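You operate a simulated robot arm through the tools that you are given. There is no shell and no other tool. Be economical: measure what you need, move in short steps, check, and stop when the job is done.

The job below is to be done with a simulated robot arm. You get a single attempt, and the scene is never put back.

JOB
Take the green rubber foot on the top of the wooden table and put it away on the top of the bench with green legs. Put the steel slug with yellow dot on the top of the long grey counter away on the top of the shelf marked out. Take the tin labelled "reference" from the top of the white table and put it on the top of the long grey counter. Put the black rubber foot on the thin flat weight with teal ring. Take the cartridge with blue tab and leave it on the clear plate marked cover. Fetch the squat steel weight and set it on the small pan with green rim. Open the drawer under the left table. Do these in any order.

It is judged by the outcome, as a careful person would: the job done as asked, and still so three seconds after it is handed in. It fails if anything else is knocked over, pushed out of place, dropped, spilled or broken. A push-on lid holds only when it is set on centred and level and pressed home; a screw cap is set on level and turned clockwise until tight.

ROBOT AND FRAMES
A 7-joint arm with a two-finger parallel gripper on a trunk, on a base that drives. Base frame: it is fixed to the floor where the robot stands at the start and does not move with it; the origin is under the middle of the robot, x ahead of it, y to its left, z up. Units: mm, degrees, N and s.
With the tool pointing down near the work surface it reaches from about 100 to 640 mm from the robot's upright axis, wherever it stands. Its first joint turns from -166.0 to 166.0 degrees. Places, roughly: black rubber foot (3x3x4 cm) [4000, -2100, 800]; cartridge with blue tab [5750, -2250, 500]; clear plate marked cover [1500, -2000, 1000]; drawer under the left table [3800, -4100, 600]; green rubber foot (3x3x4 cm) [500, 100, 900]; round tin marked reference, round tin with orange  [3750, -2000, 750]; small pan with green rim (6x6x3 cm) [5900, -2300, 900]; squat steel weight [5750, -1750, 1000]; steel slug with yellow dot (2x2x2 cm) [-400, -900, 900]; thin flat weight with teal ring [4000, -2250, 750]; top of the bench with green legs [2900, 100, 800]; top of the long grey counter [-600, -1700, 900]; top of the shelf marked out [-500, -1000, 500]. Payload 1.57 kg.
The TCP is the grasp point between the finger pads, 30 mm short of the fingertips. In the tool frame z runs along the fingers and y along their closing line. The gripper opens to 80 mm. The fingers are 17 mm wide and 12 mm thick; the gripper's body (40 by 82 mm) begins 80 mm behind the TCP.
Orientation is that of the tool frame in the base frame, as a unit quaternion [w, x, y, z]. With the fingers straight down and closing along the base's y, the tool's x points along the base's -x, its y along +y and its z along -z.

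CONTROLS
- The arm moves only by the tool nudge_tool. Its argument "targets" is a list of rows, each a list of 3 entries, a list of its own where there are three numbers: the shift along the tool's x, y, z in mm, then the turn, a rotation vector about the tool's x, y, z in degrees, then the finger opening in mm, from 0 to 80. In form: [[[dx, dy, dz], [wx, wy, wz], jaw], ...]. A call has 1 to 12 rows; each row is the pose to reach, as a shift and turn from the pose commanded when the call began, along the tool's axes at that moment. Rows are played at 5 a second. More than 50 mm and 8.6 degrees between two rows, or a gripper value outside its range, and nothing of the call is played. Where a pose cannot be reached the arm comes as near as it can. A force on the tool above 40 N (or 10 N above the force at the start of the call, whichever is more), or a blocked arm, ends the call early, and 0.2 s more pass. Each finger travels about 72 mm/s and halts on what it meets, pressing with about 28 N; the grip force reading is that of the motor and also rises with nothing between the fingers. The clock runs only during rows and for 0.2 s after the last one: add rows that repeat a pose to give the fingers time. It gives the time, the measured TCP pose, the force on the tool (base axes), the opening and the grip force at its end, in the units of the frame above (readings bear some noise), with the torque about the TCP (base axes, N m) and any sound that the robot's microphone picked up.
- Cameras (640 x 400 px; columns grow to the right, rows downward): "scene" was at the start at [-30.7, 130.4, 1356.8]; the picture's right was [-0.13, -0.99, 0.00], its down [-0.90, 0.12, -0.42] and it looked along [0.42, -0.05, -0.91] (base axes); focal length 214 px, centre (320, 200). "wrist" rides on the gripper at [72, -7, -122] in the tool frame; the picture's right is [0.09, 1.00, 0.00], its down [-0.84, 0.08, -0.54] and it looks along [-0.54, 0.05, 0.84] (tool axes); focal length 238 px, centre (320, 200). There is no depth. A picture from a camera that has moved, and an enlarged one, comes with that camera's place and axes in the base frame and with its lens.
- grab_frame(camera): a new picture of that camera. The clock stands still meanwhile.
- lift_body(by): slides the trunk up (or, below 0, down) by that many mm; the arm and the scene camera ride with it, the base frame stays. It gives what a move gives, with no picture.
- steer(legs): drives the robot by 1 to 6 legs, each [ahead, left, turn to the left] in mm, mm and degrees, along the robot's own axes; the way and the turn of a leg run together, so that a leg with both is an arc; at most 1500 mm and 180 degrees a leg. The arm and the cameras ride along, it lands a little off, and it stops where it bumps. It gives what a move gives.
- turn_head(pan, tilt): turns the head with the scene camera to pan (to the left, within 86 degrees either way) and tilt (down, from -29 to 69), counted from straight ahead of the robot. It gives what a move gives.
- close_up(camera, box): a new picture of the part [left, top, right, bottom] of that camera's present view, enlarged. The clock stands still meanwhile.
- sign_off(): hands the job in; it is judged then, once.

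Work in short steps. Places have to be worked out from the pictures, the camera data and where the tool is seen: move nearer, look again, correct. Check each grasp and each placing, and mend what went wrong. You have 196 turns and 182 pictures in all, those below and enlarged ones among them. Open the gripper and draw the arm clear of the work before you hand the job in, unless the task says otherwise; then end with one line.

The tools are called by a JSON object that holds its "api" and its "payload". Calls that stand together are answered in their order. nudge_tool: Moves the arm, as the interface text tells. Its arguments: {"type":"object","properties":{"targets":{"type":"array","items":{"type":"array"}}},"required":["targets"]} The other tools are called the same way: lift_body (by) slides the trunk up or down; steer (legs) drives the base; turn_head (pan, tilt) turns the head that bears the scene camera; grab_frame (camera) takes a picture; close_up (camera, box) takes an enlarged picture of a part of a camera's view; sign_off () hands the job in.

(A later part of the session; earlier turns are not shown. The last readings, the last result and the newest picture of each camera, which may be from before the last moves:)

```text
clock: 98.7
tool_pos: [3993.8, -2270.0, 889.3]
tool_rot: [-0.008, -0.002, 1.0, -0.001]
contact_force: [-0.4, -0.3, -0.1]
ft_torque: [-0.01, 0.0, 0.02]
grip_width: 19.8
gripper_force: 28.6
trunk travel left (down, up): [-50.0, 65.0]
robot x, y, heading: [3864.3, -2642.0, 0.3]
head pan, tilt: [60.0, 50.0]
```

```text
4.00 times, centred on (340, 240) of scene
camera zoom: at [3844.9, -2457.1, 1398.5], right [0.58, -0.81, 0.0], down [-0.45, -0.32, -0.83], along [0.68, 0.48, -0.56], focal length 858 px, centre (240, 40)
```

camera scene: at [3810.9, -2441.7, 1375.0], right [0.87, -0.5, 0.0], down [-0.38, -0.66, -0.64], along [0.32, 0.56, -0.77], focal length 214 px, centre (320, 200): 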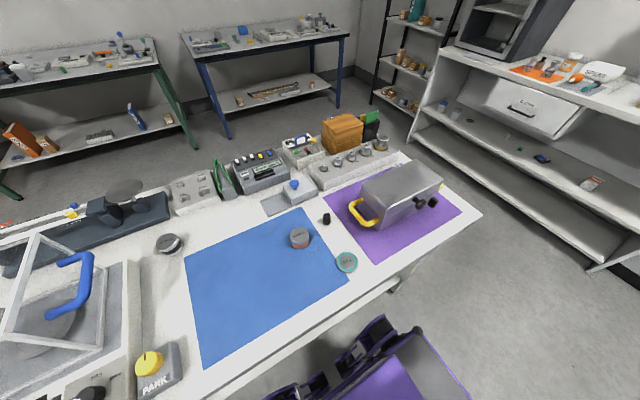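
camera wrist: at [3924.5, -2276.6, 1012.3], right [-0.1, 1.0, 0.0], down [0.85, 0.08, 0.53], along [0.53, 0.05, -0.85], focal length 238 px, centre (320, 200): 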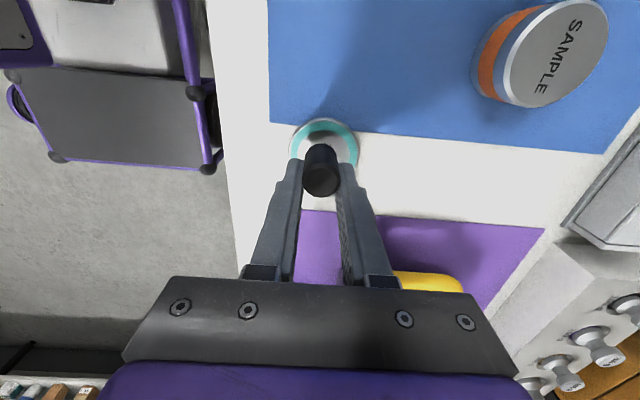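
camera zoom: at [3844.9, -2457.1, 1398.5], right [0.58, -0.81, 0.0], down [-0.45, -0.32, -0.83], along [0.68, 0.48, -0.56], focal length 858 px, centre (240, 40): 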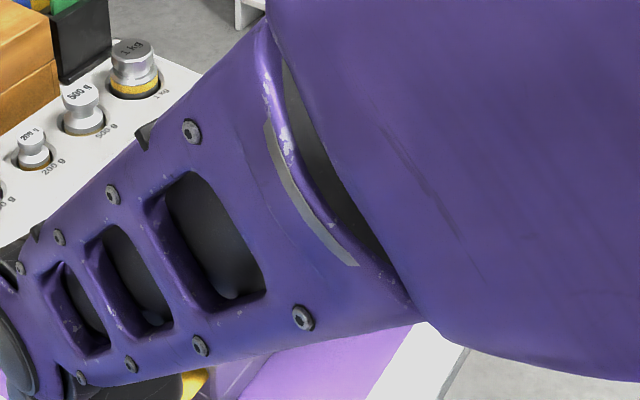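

The foot is centred over the disc within 3 mm. I lower slowly in small steps until contact.

{"api": "nudge_tool", "payload": {"targets": [[[1, 3, 12], [0, 0, 0], 8], [[1, 3, 15], [0, 0, 0], 8], [[1, 3, 17], [0, 0, 0], 8], [[1, 3, 19], [0, 0, 0], 8], [[1, 3, 21], [0, 0, 0], 8], [[1, 3, 22], [0, 0, 0], 8], [[1, 3, 22], [0, 0, 0], 8]]}}

{"api": "grab_frame", "payload": {"camera": "wrist"}}

```text
clock: 100.3
tool_pos: [3993.9, -2266.9, 865.9]
tool_rot: [-0.009, -0.001, 1.0, -0.002]
contact_force: [0.7, 0.6, -0.5]
ft_torque: [-0.01, 0.02, -0.01]
grip_width: 19.5
gripper_force: 28.2
trunk travel left (down, up): [-50.0, 65.0]
robot x, y, heading: [3867.2, -2645.9, 0.1]
head pan, tilt: [60.0, 50.0]
```

```text
148 pictures are left
camera wrist: at [3924.4, -2274.2, 989.3], right [-0.09, 1.0, 0.0], down [0.85, 0.08, 0.53], along [0.52, 0.05, -0.85], focal length 238 px, centre (320, 200)
```

wrist: 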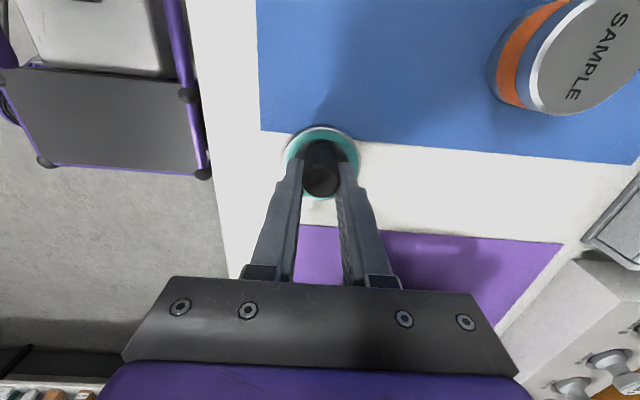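

No contact yet; I continue down in 1.5 mm steps.

{"api": "nudge_tool", "payload": {"targets": [[[0, 0, 1.5], [0, 0, 0], 8], [[0, 0, 3], [0, 0, 0], 8], [[0, 0, 4.5], [0, 0, 0], 8], [[0, 0, 6], [0, 0, 0], 8]]}}

```text
clock: 101.3
tool_pos: [3992.8, -2266.1, 860.6]
tool_rot: [-0.008, -0.002, 1.0, 0.001]
contact_force: [-0.5, 0.4, -0.8]
ft_torque: [0.01, 0.0, -0.02]
grip_width: 19.7
gripper_force: 27.8
trunk travel left (down, up): [-50.0, 65.0]
robot x, y, heading: [3865.3, -2643.0, 0.2]
head pan, tilt: [60.0, 50.0]
```

Still free; I keep descending gently.

{"api": "nudge_tool", "payload": {"targets": [[[0, 0, 1.5], [0, 0, 0], 8], [[0, 0, 3], [0, 0, 0], 8], [[0, 0, 4.5], [0, 0, 0], 8], [[0, 0, 6], [0, 0, 0], 8]]}}

{"api": "grab_frame", "payload": {"camera": "wrist"}}

```text
clock: 102.3
tool_pos: [3992.8, -2267.0, 858.9]
tool_rot: [-0.007, -0.001, 1.0, 0.003]
contact_force: [-4.3, -8.7, 57.9]
ft_torque: [-0.49, -0.03, 0.07]
grip_width: 19.6
gripper_force: 28.2
trunk travel left (down, up): [-50.0, 65.0]
robot x, y, heading: [3865.9, -2648.0, 0.4]
head pan, tilt: [60.0, 50.0]
stopped in row 4: the force on the tool passed its limit at 43 N (the readings are from after the stop); the commanded pose is now the measured one
```

```text
147 pictures are left
camera wrist: at [3923.4, -2274.4, 982.3], right [-0.09, 1.0, 0.01], down [0.84, 0.08, 0.53], along [0.53, 0.06, -0.85], focal length 238 px, centre (320, 200)
```

wrist: 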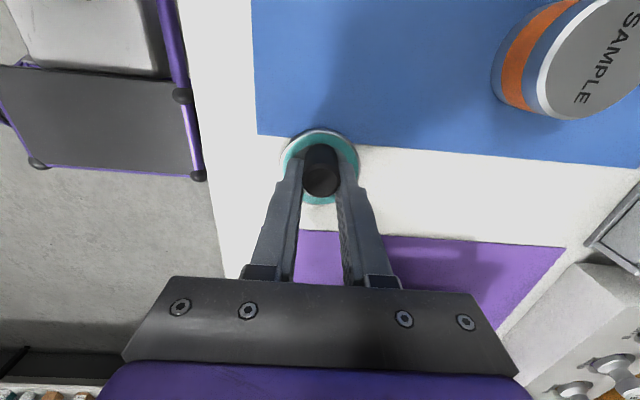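

The foot is seated on the disc. I relieve 1 mm, open to 36, and back off upward.

{"api": "nudge_tool", "payload": {"targets": [[[0, 0, -1], [0, 0, 0], 24], [[0, 0, -1], [0, 0, 0], 38], [[0, 0, -1], [0, 0, 0], 38], [[0, 0, -20], [0, 0, 0], 38], [[0, 0, -60], [0, 0, 0], 38], [[0, 0, -105], [0, 0, 0], 38], [[0, 0, -150], [0, 0, 0], 38], [[0, 0, -150], [0, 0, 0], 38]]}}

{"api": "grab_frame", "payload": {"camera": "wrist"}}

```text
clock: 104.1
tool_pos: [3995.8, -2264.7, 1006.3]
tool_rot: [-0.008, -0.001, 1.0, -0.001]
contact_force: [0.4, 0.4, -0.7]
ft_torque: [0.04, -0.05, 0.01]
grip_width: 38.1
gripper_force: 0.0
trunk travel left (down, up): [-50.0, 65.0]
robot x, y, heading: [3864.0, -2645.9, 0.1]
head pan, tilt: [60.0, 50.0]
```

```text
146 pictures are left
camera wrist: at [3926.2, -2272.6, 1129.9], right [-0.1, 1.0, 0.0], down [0.85, 0.08, 0.53], along [0.52, 0.05, -0.85], focal length 238 px, centre (320, 200)
```

wrist: 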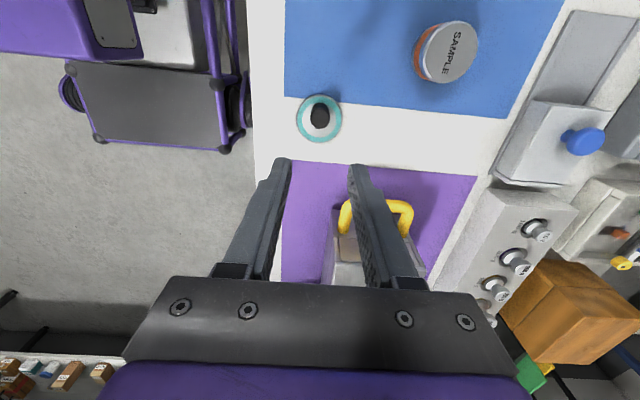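

Foot on the weight: good. I retract the arm to the front carrying pose, then look right for the drawer (empty gripper now).

{"api": "nudge_tool", "payload": {"targets": [[[0, 0, -40], [0, 0, 0], 40], [[-20, -25, -70], [0, 0, 0], 40], [[-53, -60, -75], [0, 0, 0], 40], [[-86, -95, -75], [0, 0, 0], 40], [[-119, -130, -75], [0, 0, 0], 40], [[-152, -165, -75], [0, 0, 0], 40], [[-185, -200, -75], [0, 0, 0], 40], [[-218, -235, -75], [0, 0, 0], 40], [[-251, -270, -75], [0, 0, 0], 40], [[-284, -305, -75], [0, 0, 0], 40], [[-317, -335, -75], [0, 0, 0], 40], [[-335, -349, -75], [0, 0, 0], 40]]}}

{"api": "turn_head", "payload": {"pan": -80, "tilt": 25}}

{"api": "grab_frame", "payload": {"camera": "scene"}}

```text
clock: 106.7
tool_pos: [4334.3, -2614.0, 1077.4]
tool_rot: [-0.006, -0.002, 1.0, 0.003]
contact_force: [-0.2, 0.3, 0.5]
ft_torque: [0.01, 0.02, -0.03]
grip_width: 39.9
gripper_force: 0.0
trunk travel left (down, up): [-50.0, 65.0]
robot x, y, heading: [3863.8, -2645.1, 0.0]
head pan, tilt: [60.0, 50.0]
```

```text
clock: 108.9
tool_pos: [4333.5, -2613.6, 1075.7]
tool_rot: [-0.007, -0.001, 1.0, 0.001]
contact_force: [0.7, -1.2, -0.2]
ft_torque: [0.0, -0.02, 0.02]
grip_width: 39.9
gripper_force: 0.1
trunk travel left (down, up): [-50.0, 65.0]
robot x, y, heading: [3866.0, -2648.7, 0.1]
head pan, tilt: [-80.0, 25.0]
```

```text
145 pictures are left
camera scene: at [3788.9, -2599.4, 1412.4], right [-0.98, -0.18, 0.0], down [-0.08, 0.42, -0.91], along [0.16, -0.89, -0.42], focal length 214 px, centre (320, 200)
```

scene: 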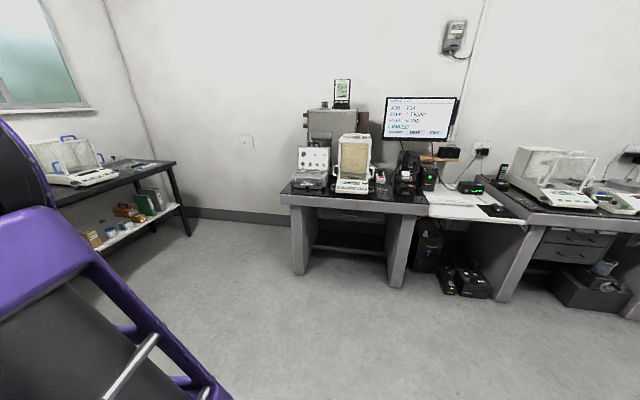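

The left table stands at x≈3390–4230 with its front at y≈-3990. I enlarge it to see the drawer.

{"api": "close_up", "payload": {"camera": "scene", "box": [275, 175, 435, 285]}}

```text
3.64 times, centred on (355, 230) of scene
camera zoom: at [3788.9, -2599.4, 1412.4], right [-0.98, -0.18, 0.0], down [-0.08, 0.42, -0.91], along [0.16, -0.89, -0.42], focal length 780 px, centre (193, 91)
```

zoom: 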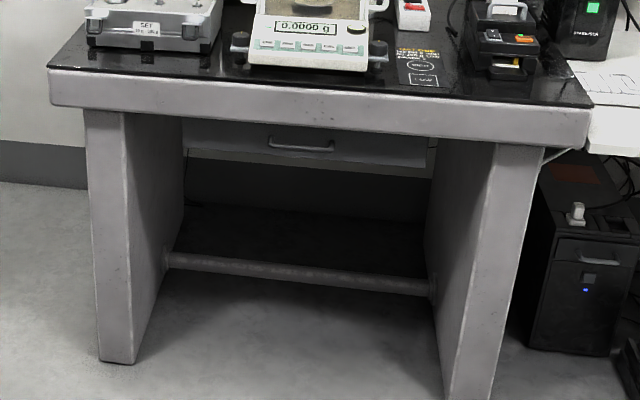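

The drawer handle works out at about (3819, -4100, 593), recessed beneath the beam (bottom ≈ z 714, front ≈ y -3960). I drive to about (3720, -3550) and look again.

{"api": "steer", "payload": {"legs": [[-145, -890, 0]]}}

{"api": "turn_head", "payload": {"pan": -80, "tilt": 45}}

{"api": "grab_frame", "payload": {"camera": "scene"}}

```text
clock: 117.9
tool_pos: [4191.8, -3509.4, 1076.9]
tool_rot: [-0.007, -0.001, 1.0, 0.001]
contact_force: [1.1, 0.3, -0.6]
ft_torque: [-0.02, -0.02, -0.03]
grip_width: 40.1
gripper_force: 0.1
trunk travel left (down, up): [-50.0, 65.0]
robot x, y, heading: [3719.0, -3536.4, 0.1]
head pan, tilt: [-80.0, 25.0]
```

```text
clock: 118.7
tool_pos: [4190.4, -3510.7, 1075.8]
tool_rot: [-0.007, 0.0, 1.0, 0.002]
contact_force: [-0.1, 0.5, -0.1]
ft_torque: [0.0, 0.01, 0.0]
grip_width: 40.1
gripper_force: 0.0
trunk travel left (down, up): [-50.0, 65.0]
robot x, y, heading: [3720.0, -3539.2, -0.0]
head pan, tilt: [-80.0, 45.0]
```

```text
143 pictures are left
camera scene: at [3644.7, -3482.5, 1381.9], right [-0.98, -0.17, 0.0], down [-0.12, 0.7, -0.71], along [0.12, -0.7, -0.71], focal length 214 px, centre (320, 200)
```

scene: 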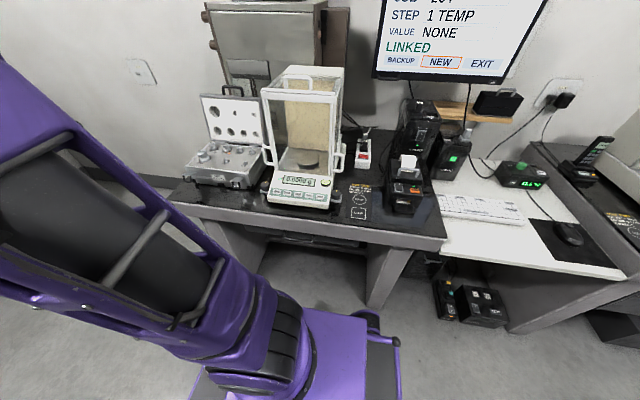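

Now I face the head forward out of the way and swing the tool to the robot's right, in front of the drawer at height.

{"api": "turn_head", "payload": {"pan": 20, "tilt": 45}}

{"api": "nudge_tool", "payload": {"targets": [[[33, -30, 0], [0, 0, 0], 60], [[66, -60, 0], [0, 0, 0], 60], [[99, -90, 0], [0, 0, 0], 60], [[132, -120, 0], [0, 0, 0], 60], [[165, -150, 0], [0, 0, 0], 60], [[198, -180, 0], [0, 0, 0], 60], [[231, -210, 0], [0, 0, 0], 60], [[264, -240, 0], [0, 0, 0], 60], [[297, -270, 0], [0, 0, 0], 60], [[330, -300, 0], [0, 0, 0], 60], [[355, -320, 20], [0, 0, 0], 60], [[371, -335, 50], [0, 0, 0], 60]]}}

{"api": "nudge_tool", "payload": {"targets": [[[0, 5, 20], [8, 0, 0], 60], [[0, 10, 40], [16, 0, 0], 60], [[0, 10, 60], [24, 0, 0], 60], [[0, 10, 80], [32, 0, 0], 60], [[0, 10, 100], [40, 0, 0], 60], [[0, 10, 120], [48, 0, 0], 60], [[0, 10, 140], [56, 0, 0], 60], [[0, 10, 160], [64, 0, 0], 60], [[0, 10, 180], [72, 0, 0], 60], [[0, 10, 200], [80, 0, 0], 60], [[0, 10, 220], [86, 0, 0], 60], [[0, 10, 220], [90, 0, 0], 60]]}}

{"api": "grab_frame", "payload": {"camera": "wrist"}}

```text
clock: 120.5
tool_pos: [4191.6, -3509.6, 1076.3]
tool_rot: [-0.006, 0.0, 1.0, 0.002]
contact_force: [0.1, -0.2, -0.4]
ft_torque: [-0.01, -0.03, -0.02]
grip_width: 40.0
gripper_force: 0.1
trunk travel left (down, up): [-50.0, 65.0]
robot x, y, heading: [3720.2, -3543.6, -0.0]
head pan, tilt: [20.0, 45.0]
```

```text
clock: 123.1
tool_pos: [3819.4, -3844.5, 1029.7]
tool_rot: [-0.007, 0.002, 1.0, 0.0]
contact_force: [0.2, 0.7, 0.6]
ft_torque: [-0.01, 0.02, 0.03]
grip_width: 60.3
gripper_force: 0.1
trunk travel left (down, up): [-50.0, 65.0]
robot x, y, heading: [3721.2, -3541.1, 0.0]
head pan, tilt: [20.0, 45.0]
```

```text
clock: 125.7
tool_pos: [3839.3, -3847.3, 780.6]
tool_rot: [-0.018, -0.012, -0.696, 0.718]
contact_force: [-0.4, -0.2, 0.1]
ft_torque: [0.01, -0.02, -0.03]
grip_width: 59.6
gripper_force: 0.1
out of reach, approached as far as the arm can: row 3, 4, 5, 6, 7, 8, 9, 10, 11, 12
trunk travel left (down, up): [-50.0, 65.0]
robot x, y, heading: [3723.9, -3541.1, 0.0]
head pan, tilt: [20.0, 45.0]
```

```text
142 pictures are left
camera wrist: at [3766.5, -3727.5, 781.2], right [-0.05, -0.03, -1.0], down [0.84, 0.54, -0.06], along [0.55, -0.84, 0.0], focal length 238 px, centre (320, 200)
```

wrist: 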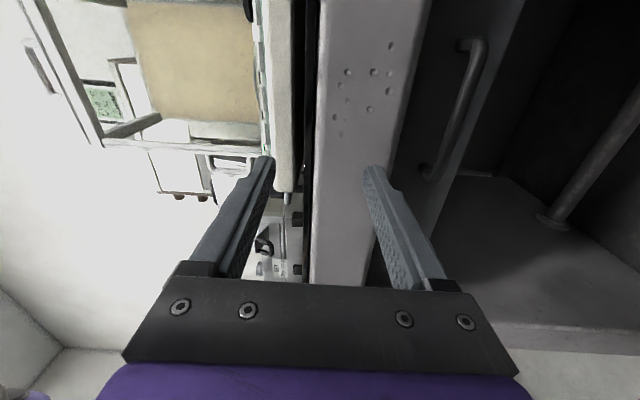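

The tool is horizontal but cramped close to the body; the handle is visible at about (3840, -4100, 595). I back the base off 150 mm and bring the arm out to a more comfortable distance at lower height.

{"api": "steer", "payload": {"legs": [[0, 170, 0]]}}

{"api": "nudge_tool", "payload": {"targets": [[[0, 15, 40], [0, 0, 0], 60], [[0, 30, 80], [0, 0, 0], 60], [[0, 45, 120], [0, 0, 0], 60], [[0, 80, 150], [0, 0, 0], 60], [[0, 120, 150], [0, 0, 0], 60], [[0, 120, 150], [0, 0, 0], 60]]}}

{"api": "grab_frame", "payload": {"camera": "wrist"}}

```text
clock: 128.0
tool_pos: [3836.6, -3678.0, 778.3]
tool_rot: [-0.013, -0.011, -0.698, 0.716]
contact_force: [0.1, 0.0, 0.2]
ft_torque: [0.01, -0.02, -0.04]
grip_width: 60.1
gripper_force: 0.1
trunk travel left (down, up): [-50.0, 65.0]
robot x, y, heading: [3721.7, -3370.0, 0.0]
head pan, tilt: [20.0, 45.0]
```

```text
clock: 129.4
tool_pos: [3841.3, -3829.4, 662.8]
tool_rot: [-0.013, -0.012, -0.698, 0.716]
contact_force: [-0.3, -0.2, 0.2]
ft_torque: [0.01, -0.02, -0.01]
grip_width: 60.2
gripper_force: 0.1
trunk travel left (down, up): [-50.0, 65.0]
robot x, y, heading: [3721.4, -3369.4, 0.3]
head pan, tilt: [20.0, 45.0]
```

```text
141 pictures are left
camera wrist: at [3768.8, -3708.7, 664.0], right [-0.06, -0.03, -1.0], down [0.84, 0.54, -0.06], along [0.54, -0.84, -0.01], focal length 238 px, centre (320, 200)
```

wrist: 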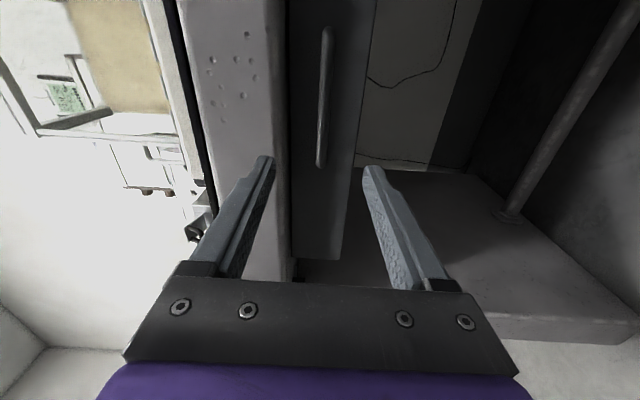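

Using two wrist views, the bar handle is at y≈-3966, z≈663, x 3757–3881, with the beam bottom near z 717. I shift 15 mm toward its middle, set the jaws to 50, and drive in 122 mm.

{"api": "nudge_tool", "payload": {"targets": [[[15, 0, 0], [0, 0, 0], 50], [[15, 0, 0], [0, 0, 0], 50]]}}

{"api": "steer", "payload": {"legs": [[0, -122, 0]]}}

{"api": "grab_frame", "payload": {"camera": "wrist"}}

```text
clock: 130.0
tool_pos: [3826.2, -3829.1, 663.1]
tool_rot: [-0.012, -0.011, -0.698, 0.716]
contact_force: [0.3, 0.0, -0.5]
ft_torque: [0.02, -0.04, 0.03]
grip_width: 50.2
gripper_force: 0.0
trunk travel left (down, up): [-50.0, 65.0]
robot x, y, heading: [3721.2, -3371.4, -0.1]
head pan, tilt: [20.0, 45.0]
```

```text
clock: 131.8
tool_pos: [3824.7, -3951.2, 663.3]
tool_rot: [-0.013, -0.012, -0.698, 0.716]
contact_force: [0.7, 0.4, 0.7]
ft_torque: [0.01, 0.03, -0.02]
grip_width: 50.0
gripper_force: 0.1
trunk travel left (down, up): [-50.0, 65.0]
robot x, y, heading: [3719.7, -3492.4, 0.1]
head pan, tilt: [20.0, 45.0]
```

```text
140 pictures are left
camera wrist: at [3753.8, -3831.1, 664.0], right [-0.06, -0.03, -1.0], down [0.84, 0.54, -0.06], along [0.54, -0.84, -0.01], focal length 238 px, centre (320, 200)
```

wrist: 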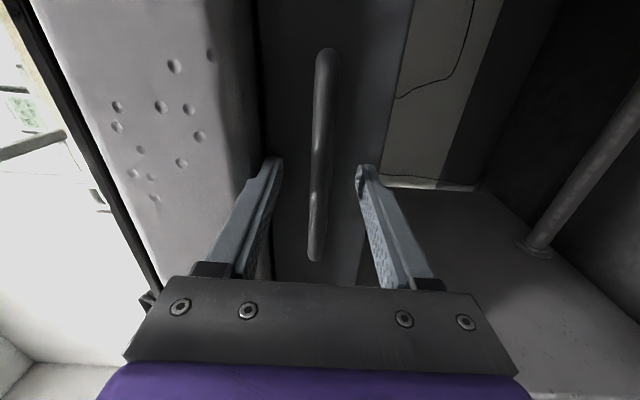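

The handle bar is between the fingers near the grasp point. I close on it.

{"api": "nudge_tool", "payload": {"targets": [[[0, 0, 0], [0, 0, 0], 20], [[0, 0, 0], [0, 0, 0], 3], [[0, 0, 0], [0, 0, 0], 3], [[0, 0, 0], [0, 0, 0], 3]]}}

{"api": "grab_frame", "payload": {"camera": "wrist"}}

```text
clock: 132.8
tool_pos: [3824.9, -3952.2, 663.8]
tool_rot: [-0.013, -0.012, -0.697, 0.717]
contact_force: [0.2, -0.2, 1.9]
ft_torque: [0.01, 0.57, -0.06]
grip_width: 12.2
gripper_force: 29.7
trunk travel left (down, up): [-50.0, 65.0]
robot x, y, heading: [3722.4, -3494.1, 0.1]
head pan, tilt: [20.0, 45.0]
```

```text
139 pictures are left
camera wrist: at [3753.7, -3831.1, 664.1], right [-0.06, -0.03, -1.0], down [0.84, 0.54, -0.06], along [0.54, -0.84, -0.01], focal length 238 px, centre (320, 200)
```

wrist: 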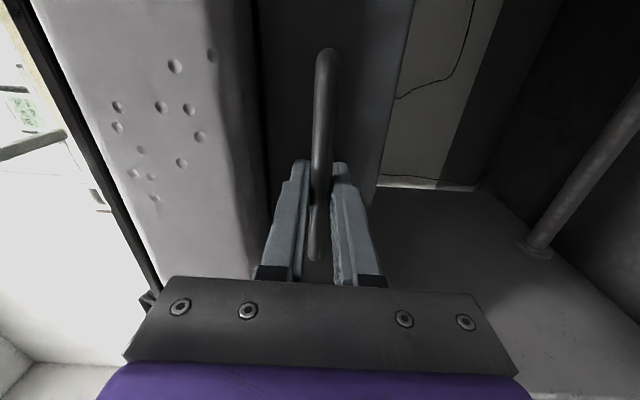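

Bar gripped (12 mm). I pull by driving the base 200 mm to its left.

{"api": "steer", "payload": {"legs": [[0, 200, 0]]}}

{"api": "grab_frame", "payload": {"camera": "wrist"}}

```text
clock: 135.3
tool_pos: [3825.1, -3755.2, 664.4]
tool_rot: [-0.013, -0.012, -0.698, 0.715]
contact_force: [6.4, 0.5, 2.9]
ft_torque: [0.01, 0.5, 0.14]
grip_width: 12.3
gripper_force: 29.7
trunk travel left (down, up): [-50.0, 65.0]
robot x, y, heading: [3720.3, -3293.0, -0.1]
head pan, tilt: [20.0, 45.0]
```

```text
138 pictures are left
camera wrist: at [3753.8, -3633.6, 664.1], right [-0.06, -0.03, -1.0], down [0.84, 0.54, -0.06], along [0.54, -0.84, -0.01], focal length 238 px, centre (320, 200)
```

wrist: 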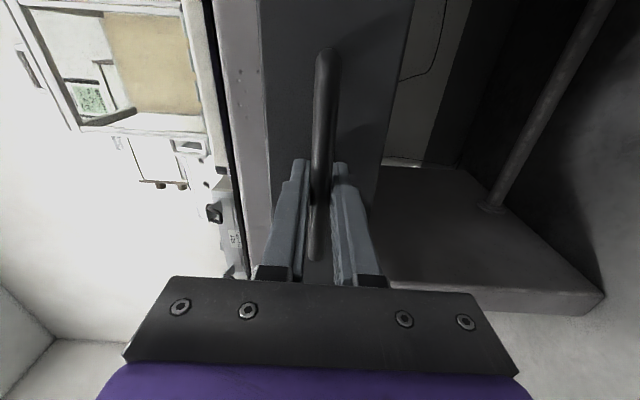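

The drawer came out about 197 mm freely. I pull another 60 mm to see whether it reaches its stop.

{"api": "steer", "payload": {"legs": [[0, 60, 0]]}}

{"api": "grab_frame", "payload": {"camera": "wrist"}}

```text
clock: 136.6
tool_pos: [3825.2, -3694.2, 663.8]
tool_rot: [-0.013, -0.012, -0.698, 0.716]
contact_force: [0.9, 0.8, 1.7]
ft_torque: [0.0, 0.48, 0.13]
grip_width: 12.6
gripper_force: 30.0
trunk travel left (down, up): [-50.0, 65.0]
robot x, y, heading: [3719.3, -3234.8, 0.1]
head pan, tilt: [20.0, 45.0]
```

```text
137 pictures are left
camera wrist: at [3753.8, -3574.1, 664.1], right [-0.06, -0.03, -1.0], down [0.84, 0.54, -0.06], along [0.54, -0.84, -0.01], focal length 238 px, centre (320, 200)
```

wrist: 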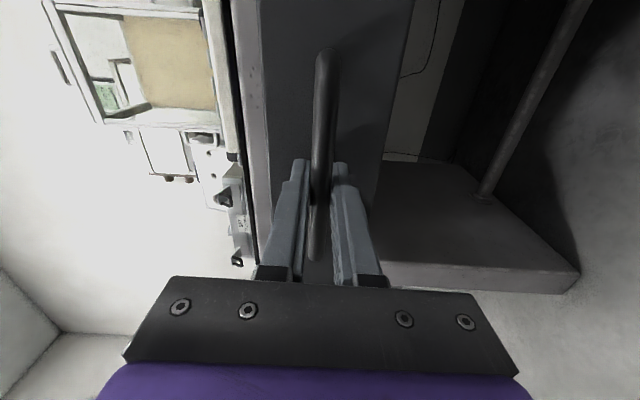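

It's now about 257 mm open, clearly enough. I release the handle and back the base straight off.

{"api": "nudge_tool", "payload": {"targets": [[[0, 0, 0], [0, 0, 0], 30], [[0, 0, 0], [0, 0, 0], 50], [[0, 0, 0], [0, 0, 0], 50]]}}

{"api": "steer", "payload": {"legs": [[0, 300, 0]]}}

{"api": "grab_frame", "payload": {"camera": "wrist"}}

```text
clock: 137.4
tool_pos: [3825.0, -3696.7, 663.5]
tool_rot: [-0.013, -0.011, -0.698, 0.716]
contact_force: [0.0, -0.5, -0.2]
ft_torque: [-0.05, 0.02, -0.01]
grip_width: 50.0
gripper_force: 0.1
trunk travel left (down, up): [-50.0, 65.0]
robot x, y, heading: [3719.0, -3234.3, -0.0]
head pan, tilt: [20.0, 45.0]
```

```text
clock: 140.8
tool_pos: [3825.9, -3395.8, 663.1]
tool_rot: [-0.013, -0.012, -0.698, 0.716]
contact_force: [0.2, -1.1, -0.3]
ft_torque: [0.03, 0.02, 0.0]
grip_width: 50.4
gripper_force: 0.0
trunk travel left (down, up): [-50.0, 65.0]
robot x, y, heading: [3723.1, -2935.5, -0.3]
head pan, tilt: [20.0, 45.0]
```

```text
136 pictures are left
camera wrist: at [3754.4, -3274.6, 664.0], right [-0.06, -0.03, -1.0], down [0.84, 0.54, -0.06], along [0.54, -0.84, -0.01], focal length 238 px, centre (320, 200)
```

wrist: 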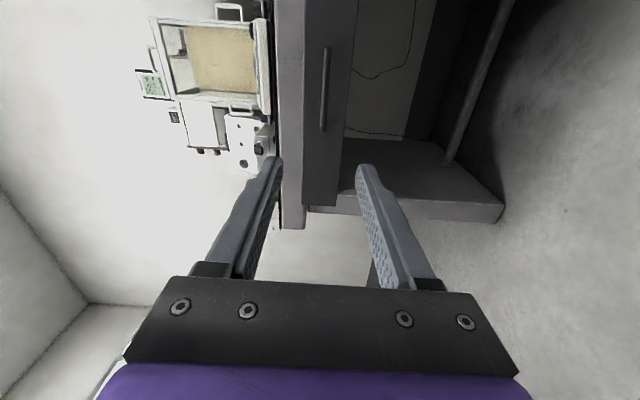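

The drawer stays open (front at y≈-3697). I raise the arm and turn the tool back to pointing down.

{"api": "nudge_tool", "payload": {"targets": [[[0, -30, 0], [-8, 0, 0], 60], [[0, -60, 0], [-16, 0, 0], 60], [[0, -90, 0], [-24, 0, 0], 60], [[0, -120, 0], [-32, 0, 0], 60], [[0, -150, 0], [-40, 0, 0], 60], [[0, -180, 0], [-48, 0, 0], 60], [[0, -210, 0], [-56, 0, 0], 60], [[0, -240, 0], [-64, 0, 0], 60], [[0, -270, 0], [-72, 0, 0], 60], [[0, -300, 0], [-80, 0, 0], 60], [[0, -330, 0], [-86, 0, 0], 60], [[0, -350, 0], [-89, 0, 0], 60]]}}

{"api": "steer", "payload": {"legs": [[1250, 0, 0], [0, 400, 0]]}}

{"api": "turn_head", "payload": {"pan": 20, "tilt": 20}}

{"api": "grab_frame", "payload": {"camera": "scene"}}

```text
clock: 143.4
tool_pos: [3813.7, -3386.6, 1013.3]
tool_rot: [0.017, -0.001, 1.0, -0.022]
contact_force: [0.2, -0.5, -0.2]
ft_torque: [0.01, -0.01, 0.01]
grip_width: 60.0
gripper_force: 0.1
out of reach, approached as far as the arm can: row 4, 8
trunk travel left (down, up): [-50.0, 65.0]
robot x, y, heading: [3721.3, -2937.9, -0.0]
head pan, tilt: [20.0, 45.0]
```

```text
clock: 153.8
tool_pos: [5069.5, -2983.9, 1012.8]
tool_rot: [0.018, -0.005, 1.0, -0.021]
contact_force: [0.0, -0.3, 0.4]
ft_torque: [0.01, 0.01, 0.0]
grip_width: 60.0
gripper_force: 0.0
trunk travel left (down, up): [-50.0, 65.0]
robot x, y, heading: [4973.8, -2531.1, 0.3]
head pan, tilt: [20.0, 45.0]
```

```text
clock: 154.6
tool_pos: [5068.5, -2983.9, 1012.6]
tool_rot: [0.018, -0.006, 1.0, -0.022]
contact_force: [-0.7, -0.3, 0.4]
ft_torque: [0.02, 0.01, -0.01]
grip_width: 60.0
gripper_force: 0.0
trunk travel left (down, up): [-50.0, 65.0]
robot x, y, heading: [4972.2, -2532.8, 0.6]
head pan, tilt: [20.0, 20.0]
```

```text
135 pictures are left
camera scene: at [4968.5, -2364.2, 1420.4], right [0.35, -0.94, 0.0], down [-0.32, -0.12, -0.94], along [0.88, 0.33, -0.34], focal length 214 px, centre (320, 200)
```

scene: 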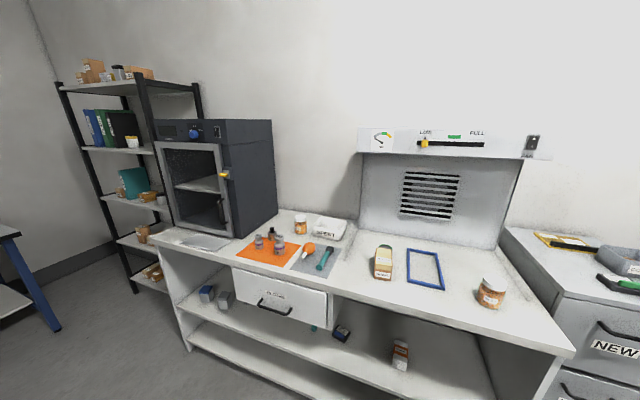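

The white unit's top front edge is at x≈5540, y from -2820 to -1300. I zoom to find the squat weight, the green-rimmed pan and the cartridge.

{"api": "close_up", "payload": {"camera": "scene", "box": [220, 190, 400, 300]}}

{"api": "close_up", "payload": {"camera": "scene", "box": [180, 270, 440, 400]}}

{"api": "close_up", "payload": {"camera": "scene", "box": [360, 120, 620, 330]}}

```text
3.56 times, centred on (310, 245) of scene
camera zoom: at [4968.5, -2364.2, 1420.4], right [0.35, -0.94, 0.0], down [-0.32, -0.12, -0.94], along [0.88, 0.33, -0.34], focal length 763 px, centre (356, 40)
```

zoom: 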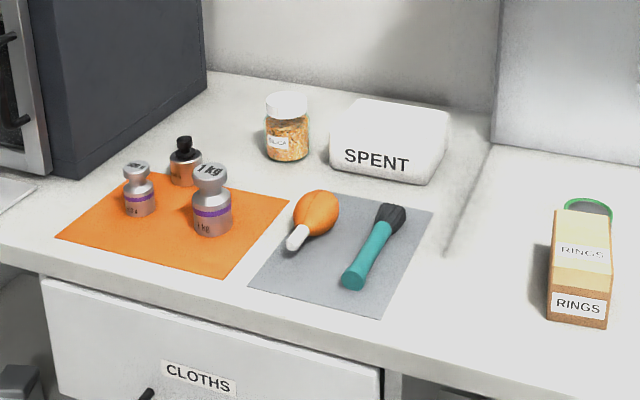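

```text
2.46 times, centred on (310, 335) of scene
camera zoom: at [4968.5, -2364.2, 1420.4], right [0.35, -0.94, 0.0], down [-0.32, -0.12, -0.94], along [0.88, 0.33, -0.34], focal length 528 px, centre (345, -132)
```

zoom: 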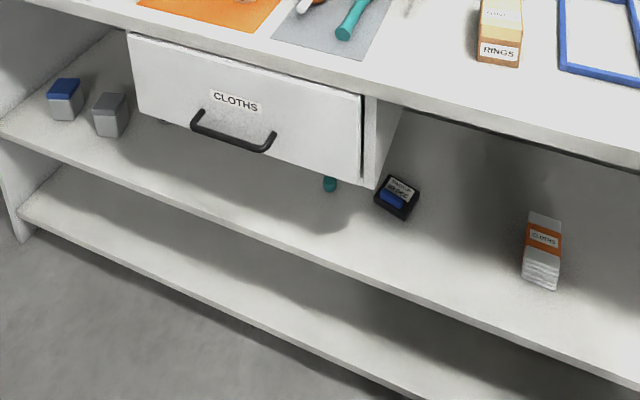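

```text
1.90 times, centred on (490, 225) of scene
camera zoom: at [4968.5, -2364.2, 1420.4], right [0.35, -0.94, 0.0], down [-0.32, -0.12, -0.94], along [0.88, 0.33, -0.34], focal length 408 px, centre (-4, 152)
```

zoom: 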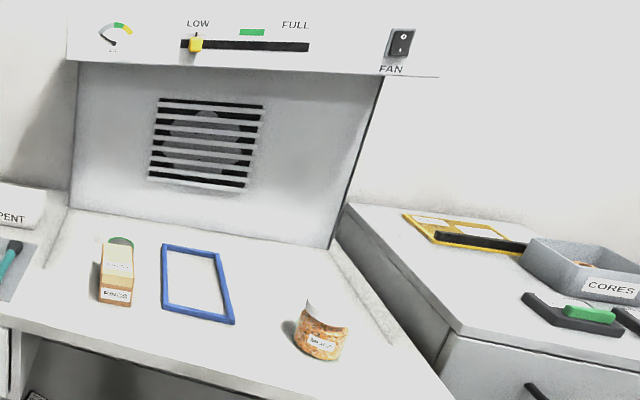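

The pan sits behind the RINGS box near (5830, -2347); the weights are on the orange mat near (5700, -1880). I bring the arm to the front with the tool squared up, then turn the robot to have the unit on its left.

{"api": "nudge_tool", "payload": {"targets": [[[-30, 37, -5], [-1, 1, 0.3], 60], [[-61, 75, -10], [-2.4, 2, 0.6], 60], [[-92, 113, -15], [-2.4, 2, 0.6], 60], [[-122, 151, -20], [-2.4, 2, 0.6], 60], [[-153, 188, -25], [-2.4, 2, 0.6], 60], [[-184, 226, -30], [-2.4, 2, 0.6], 60], [[-215, 264, -35], [-2.4, 2, 0.6], 60], [[-245, 301, -40], [-2.4, 2, 0.6], 60], [[-276, 339, -45], [-2.4, 2, 0.6], 60], [[-307, 377, -50], [-2.4, 2, 0.6], 60], [[-337, 414, -55], [-2.4, 2, 0.6], 60], [[-366, 450, -60], [-2.4, 2, 0.6], 60]]}}

{"api": "steer", "payload": {"legs": [[90, -100, 0], [0, 0, -90]]}}

```text
clock: 157.2
tool_pos: [5428.0, -2526.1, 1066.2]
tool_rot: [0.0, 0.0, 1.0, -0.001]
contact_force: [0.1, 0.2, -0.1]
ft_torque: [0.03, 0.04, -0.04]
grip_width: 60.3
gripper_force: 0.0
trunk travel left (down, up): [-50.0, 65.0]
robot x, y, heading: [4972.3, -2532.0, 0.6]
head pan, tilt: [20.0, 20.0]
```

```text
clock: 162.8
tool_pos: [5073.0, -3088.1, 1066.0]
tool_rot: [-0.001, 0.707, 0.707, -0.001]
contact_force: [0.1, -0.8, -0.2]
ft_torque: [0.01, 0.01, -0.02]
grip_width: 60.2
gripper_force: 0.0
trunk travel left (down, up): [-50.0, 65.0]
robot x, y, heading: [5066.6, -2630.1, -89.5]
head pan, tilt: [20.0, 20.0]
```

Heading is -89.5°. I back up 480 and move left ~170 to stand alongside the unit, then look down left.

{"api": "steer", "payload": {"legs": [[-480, 0, -0.5], [0, 165, 0]]}}

{"api": "turn_head", "payload": {"pan": 80, "tilt": 40}}

{"api": "grab_frame", "payload": {"camera": "scene"}}

```text
clock: 167.5
tool_pos: [5230.5, -2607.0, 1065.8]
tool_rot: [0.0, 0.709, 0.705, -0.001]
contact_force: [0.1, 0.9, -0.6]
ft_torque: [0.0, -0.04, 0.02]
grip_width: 59.8
gripper_force: 0.0
trunk travel left (down, up): [-50.0, 65.0]
robot x, y, heading: [5226.8, -2148.1, -90.1]
head pan, tilt: [20.0, 20.0]
```

```text
clock: 168.8
tool_pos: [5230.4, -2606.3, 1066.2]
tool_rot: [-0.001, 0.709, 0.705, -0.002]
contact_force: [-0.3, 0.6, -0.2]
ft_torque: [0.01, -0.03, -0.02]
grip_width: 60.0
gripper_force: 0.1
trunk travel left (down, up): [-50.0, 65.0]
robot x, y, heading: [5223.9, -2148.9, -90.0]
head pan, tilt: [80.0, 40.0]
```

```text
131 pictures are left
camera scene: at [5448.5, -2078.8, 1389.1], right [-0.17, -0.98, 0.0], down [-0.63, 0.11, -0.77], along [0.75, -0.13, -0.64], focal length 214 px, centre (320, 200)
```

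scene: 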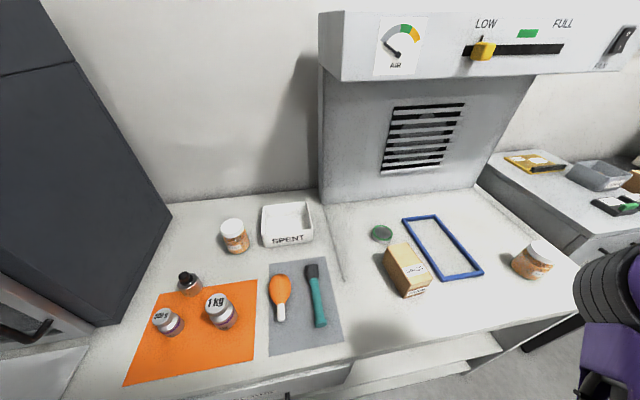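

I enlarge the weights and the pan area.

{"api": "close_up", "payload": {"camera": "scene", "box": [130, 240, 290, 340]}}

{"api": "close_up", "payload": {"camera": "scene", "box": [340, 200, 500, 300]}}

```text
4.00 times, centred on (210, 290) of scene
camera zoom: at [5448.5, -2078.8, 1389.1], right [-0.17, -0.98, 0.0], down [-0.63, 0.11, -0.77], along [0.75, -0.13, -0.64], focal length 858 px, centre (760, -160)
```

zoom: 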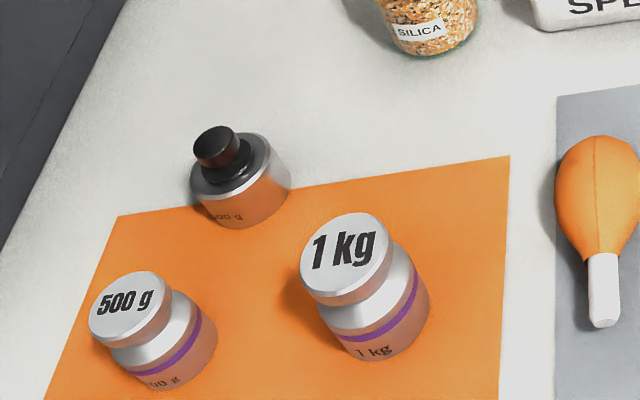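

```text
4.00 times, centred on (420, 250) of scene
camera zoom: at [5448.5, -2078.8, 1389.1], right [-0.17, -0.98, 0.0], down [-0.63, 0.11, -0.77], along [0.75, -0.13, -0.64], focal length 858 px, centre (-80, 0)
```

zoom: 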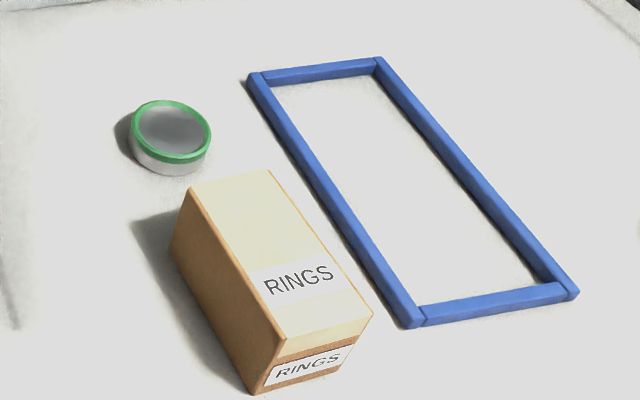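

The squat weight is the 500 g with black knob, near (5788, -1793); the pan is near (5849, -2346). I shift the base back 250 and left 35, turn the head aside, and swing the arm toward the weight at height.

{"api": "steer", "payload": {"legs": [[-250, 0, 0], [0, 35, 0]]}}

{"api": "turn_head", "payload": {"pan": -20, "tilt": 30}}

{"api": "nudge_tool", "payload": {"targets": [[[30, 30, 0], [0, 0, 0], 70], [[62, 62, 0], [0, 0, 0], 70], [[95, 95, 0], [0, 0, 0], 70], [[128, 128, 0], [0, 0, 0], 70], [[160, 160, 0], [0, 0, 0], 70], [[193, 193, 0], [0, 0, 0], 70], [[226, 226, 0], [0, 0, 0], 70], [[259, 259, 0], [0, 0, 0], 70], [[292, 290, 0], [0, 0, 0], 70], [[325, 320, 0], [0, 0, 0], 70], [[358, 350, 0], [0, 0, 0], 70], [[391, 380, 0], [0, 0, 0], 70]]}}

{"api": "grab_frame", "payload": {"camera": "wrist"}}

```text
clock: 171.2
tool_pos: [5263.2, -2358.7, 1065.3]
tool_rot: [0.0, 0.711, 0.704, -0.001]
contact_force: [-0.4, 0.9, 0.7]
ft_torque: [-0.01, -0.01, -0.01]
grip_width: 60.1
gripper_force: 0.1
trunk travel left (down, up): [-50.0, 65.0]
robot x, y, heading: [5259.6, -1904.1, -89.9]
head pan, tilt: [80.0, 40.0]
```

```text
clock: 173.0
tool_pos: [5263.9, -2357.7, 1065.5]
tool_rot: [-0.001, 0.711, 0.704, -0.002]
contact_force: [-0.1, 0.5, -0.5]
ft_torque: [0.01, 0.0, -0.01]
grip_width: 60.1
gripper_force: 0.1
trunk travel left (down, up): [-50.0, 65.0]
robot x, y, heading: [5258.7, -1906.8, -90.1]
head pan, tilt: [-20.0, 30.0]
```

```text
clock: 174.9
tool_pos: [5499.1, -2142.0, 1066.9]
tool_rot: [0.001, 0.78, 0.626, 0.008]
contact_force: [-0.6, -0.6, -0.8]
ft_torque: [-0.03, -0.02, -0.03]
grip_width: 69.9
gripper_force: 0.1
trunk travel left (down, up): [-50.0, 65.0]
robot x, y, heading: [5258.7, -1902.8, -89.8]
head pan, tilt: [-20.0, 30.0]
stopped in row 9: the arm was blocked; the commanded pose is now the measured one
```

```text
128 pictures are left
camera wrist: at [5507.0, -2071.9, 1190.0], right [0.99, -0.13, 0.01], down [-0.11, -0.84, 0.53], along [-0.06, -0.53, -0.85], focal length 238 px, centre (320, 200)
```

wrist: 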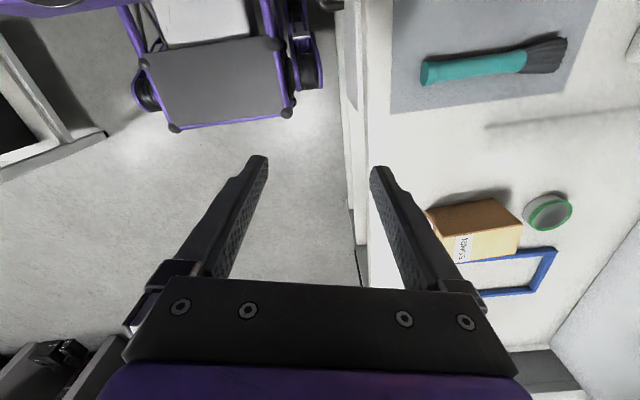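

The arm was blocked partway; I look with the scene camera to see whether the head is in its way.

{"api": "grab_frame", "payload": {"camera": "scene"}}

```text
127 pictures are left
camera scene: at [5368.6, -1900.7, 1404.5], right [-0.94, 0.34, 0.0], down [0.17, 0.47, -0.87], along [-0.3, -0.81, -0.5], focal length 214 px, centre (320, 200)
```

scene: 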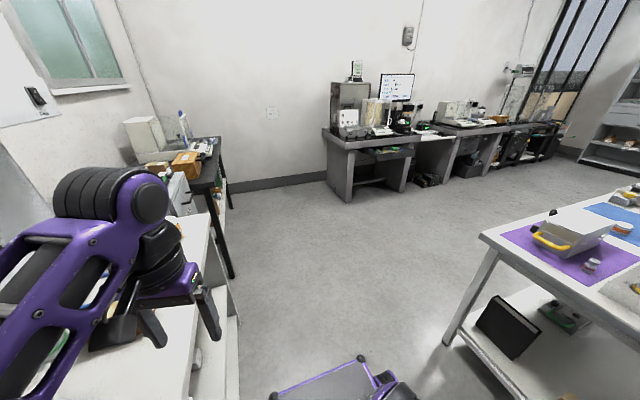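

The arm seems folded too close to the body. I route it farther out: first outward with the yaw squared, then along to the weight.

{"api": "nudge_tool", "payload": {"targets": [[[15, 40, 0], [0, 0, -4], 70], [[40, 80, 0], [0, 0, -8], 70], [[70, 105, 0], [0, 0, -12.5], 70], [[91, 124, 0], [0, 0, -12.5], 70], [[136, 136, 0], [0, 0, -12.5], 70], [[181, 148, 0], [0, 0, -12.5], 70], [[226, 160, 0], [0, 0, -12.5], 70], [[271, 172, 0], [0, 0, -12.5], 70], [[316, 184, 0], [0, 0, -12.5], 70], [[360, 196, 0], [0, 0, -12.5], 70], [[380, 200, 0], [0, 0, -12.5], 70]]}}

{"api": "grab_frame", "payload": {"camera": "wrist"}}

```text
clock: 175.8
tool_pos: [5548.2, -2156.8, 1058.2]
tool_rot: [0.002, 0.758, 0.652, 0.008]
contact_force: [0.4, 0.4, 0.2]
ft_torque: [0.01, -0.02, 0.01]
grip_width: 69.8
gripper_force: 0.0
out of reach, approached as far as the arm can: row 2, 3, 4
trunk travel left (down, up): [-50.0, 65.0]
robot x, y, heading: [5259.2, -1902.3, -90.2]
head pan, tilt: [-20.0, 30.0]
stopped in row 4: the arm was blocked; the commanded pose is now the measured one
```

```text
126 pictures are left
camera wrist: at [5552.1, -2085.9, 1180.8], right [1.0, -0.06, 0.02], down [-0.06, -0.84, 0.53], along [-0.02, -0.53, -0.84], focal length 238 px, centre (320, 200)
```

wrist: 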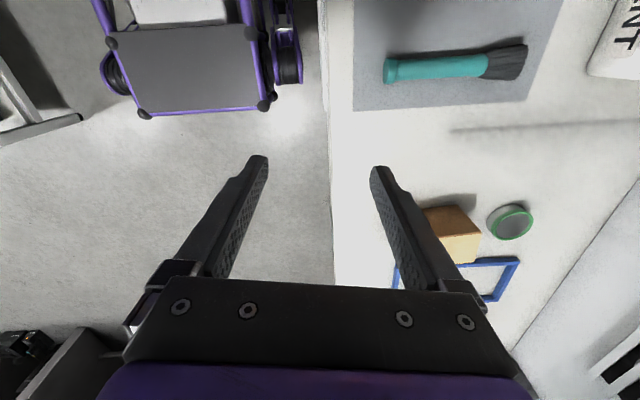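

The head post on the robot's left blocks the rearward-left sweep, so targets should lie ahead-left. I back the base 260 mm so the weight is ahead-left of the axis.

{"api": "steer", "payload": {"legs": [[-265, 0, 0]]}}

{"api": "nudge_tool", "payload": {"targets": [[[0, 40, 0], [0, 0, -4], 70], [[10, 80, 0], [0, 0, -8.6], 70], [[25, 120, 0], [0, 0, -8.6], 70], [[45, 160, 0], [0, 0, -8.6], 70], [[65, 195, 0], [0, 0, -8.6], 70], [[65, 195, 0], [0, 0, -8.6], 70]]}}

{"api": "grab_frame", "payload": {"camera": "wrist"}}

```text
clock: 177.7
tool_pos: [5549.4, -1892.0, 1058.6]
tool_rot: [0.002, 0.758, 0.652, 0.009]
contact_force: [-0.4, 0.5, -0.2]
ft_torque: [0.0, 0.03, 0.01]
grip_width: 70.0
gripper_force: 0.0
trunk travel left (down, up): [-50.0, 65.0]
robot x, y, heading: [5257.4, -1641.6, -89.5]
head pan, tilt: [-20.0, 30.0]
```

```text
clock: 179.1
tool_pos: [5601.2, -1900.9, 1047.3]
tool_rot: [0.004, 0.705, 0.709, 0.009]
contact_force: [-0.5, 0.0, 0.1]
ft_torque: [-0.03, -0.02, 0.01]
grip_width: 69.9
gripper_force: 0.0
out of reach, approached as far as the arm can: row 1, 2, 3, 4, 5, 6
trunk travel left (down, up): [-50.0, 65.0]
robot x, y, heading: [5263.6, -1642.3, -90.0]
head pan, tilt: [-20.0, 30.0]
```

```text
125 pictures are left
camera wrist: at [5592.3, -1830.5, 1169.7], right [1.0, 0.1, 0.02], down [0.07, -0.84, 0.54], along [0.07, -0.53, -0.84], focal length 238 px, centre (320, 200)
```

wrist: 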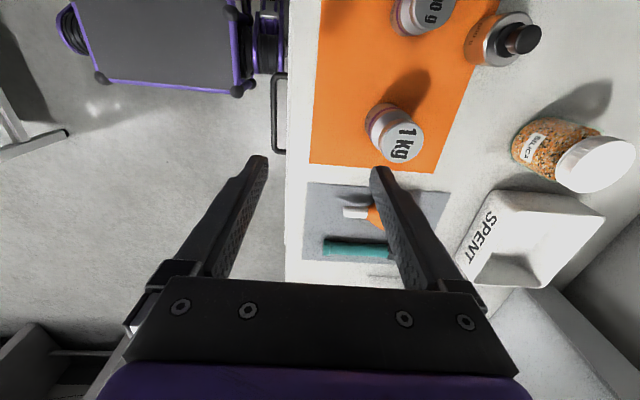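

The arm is in an awkward fold. I return it to the front pose, from which the sweep worked at the white table, and then go out again on a wider path.

{"api": "nudge_tool", "payload": {"targets": [[[-25, -35, -10], [0, 0, 0], 70], [[-50, -72, -20], [0, 0, 0], 70], [[-75, -110, -20], [0, 0, 0], 70], [[-100, -148, -20], [0, 0, 0], 70], [[-125, -186, -20], [0, 0, 0], 70], [[-150, -224, -20], [0, 0, 0], 70], [[-175, -262, -20], [0, 0, 0], 70], [[-195, -300, -20], [0, 0, 0], 70], [[-205, -341, -20], [0, 0, 0], 70], [[-205, -341, -20], [0, 0, 0], 70]]}}

{"api": "grab_frame", "payload": {"camera": "scene"}}

```text
clock: 181.3
tool_pos: [5260.9, -2105.1, 1058.6]
tool_rot: [0.004, 0.706, 0.708, 0.008]
contact_force: [-0.4, -0.5, -0.2]
ft_torque: [-0.01, 0.03, 0.01]
grip_width: 70.1
gripper_force: 0.1
trunk travel left (down, up): [-50.0, 65.0]
robot x, y, heading: [5259.0, -1638.0, -90.0]
head pan, tilt: [-20.0, 30.0]
```

```text
124 pictures are left
camera scene: at [5368.6, -1637.8, 1404.5], right [-0.94, 0.34, 0.0], down [0.17, 0.47, -0.87], along [-0.3, -0.81, -0.5], focal length 214 px, centre (320, 200)
```

scene: 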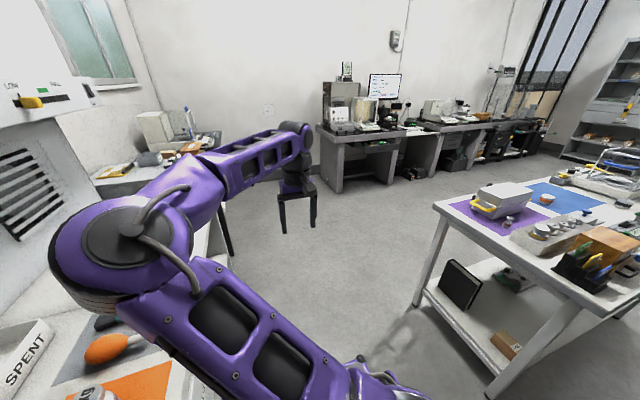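

The elbow has flipped to the robot's left. I swing the tool around to the right side and back so that the elbow goes to the right again.

{"api": "nudge_tool", "payload": {"targets": [[[31, -34, 0], [0, 0, 0], 70], [[62, -68, 0], [0, 0, 0], 70], [[93, -102, 0], [0, 0, 0], 70], [[124, -136, 0], [0, 0, 0], 70], [[155, -170, 0], [0, 0, 0], 70], [[186, -204, 0], [0, 0, 0], 70], [[217, -238, 0], [0, 0, 0], 70], [[248, -272, 0], [0, 0, 0], 70], [[279, -306, 0], [0, 0, 0], 70], [[310, -340, 0], [0, 0, 0], 70], [[345, -370, 0], [0, 0, 0], 70], [[385, -390, 0], [0, 0, 0], 70]]}}

{"api": "grab_frame", "payload": {"camera": "scene"}}

```text
clock: 183.9
tool_pos: [4871.1, -1720.2, 1055.8]
tool_rot: [0.003, 0.707, 0.707, 0.008]
contact_force: [0.2, 0.5, 0.8]
ft_torque: [-0.01, 0.01, 0.0]
grip_width: 69.7
gripper_force: 0.0
trunk travel left (down, up): [-50.0, 65.0]
robot x, y, heading: [5260.6, -1640.1, -90.0]
head pan, tilt: [-20.0, 30.0]
```

```text
123 pictures are left
camera scene: at [5368.9, -1637.9, 1404.4], right [-0.94, 0.34, 0.0], down [0.17, 0.47, -0.87], along [-0.3, -0.81, -0.5], focal length 214 px, centre (320, 200)
```

scene: 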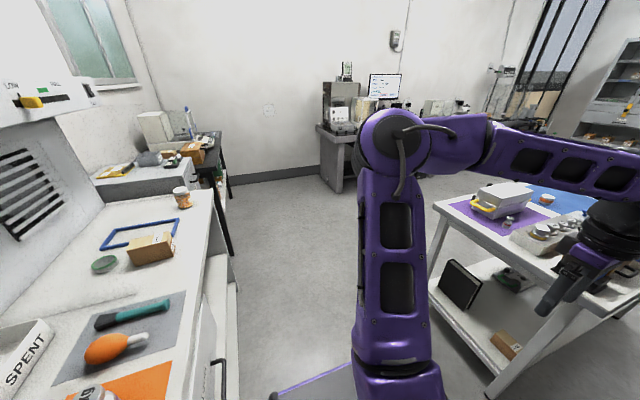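

Reaching left needs the other elbow side; mirroring is easier: I'll turn the robot round in the open space so the unit lies on its right, where this elbow pose works.

{"api": "steer", "payload": {"legs": [[0, -340, 0], [-390, 0, 0], [0, 0, 90], [0, 0, 90], [-650, 0, 0]]}}

{"api": "grab_frame", "payload": {"camera": "scene"}}

```text
clock: 200.9
tool_pos: [5313.7, -1810.9, 1055.2]
tool_rot: [0.01, 0.711, -0.703, -0.003]
contact_force: [-0.7, 0.5, 0.4]
ft_torque: [0.05, -0.01, 0.01]
grip_width: 69.8
gripper_force: 0.1
trunk travel left (down, up): [-50.0, 65.0]
robot x, y, heading: [4924.2, -1894.3, 90.7]
head pan, tilt: [-20.0, 30.0]
```

```text
122 pictures are left
camera scene: at [4815.3, -1902.2, 1404.5], right [0.94, -0.33, 0.0], down [-0.17, -0.47, -0.87], along [0.29, 0.82, -0.5], focal length 214 px, centre (320, 200)
```

scene: 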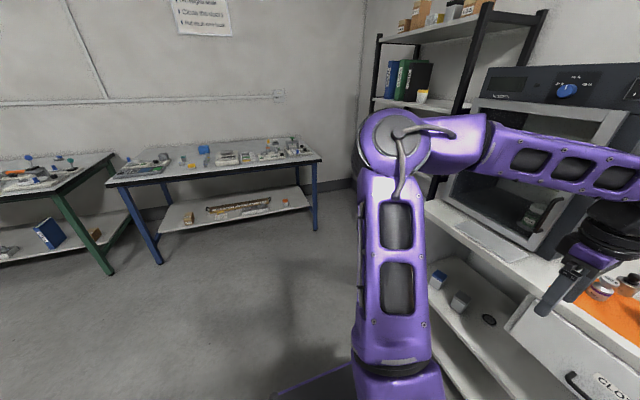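

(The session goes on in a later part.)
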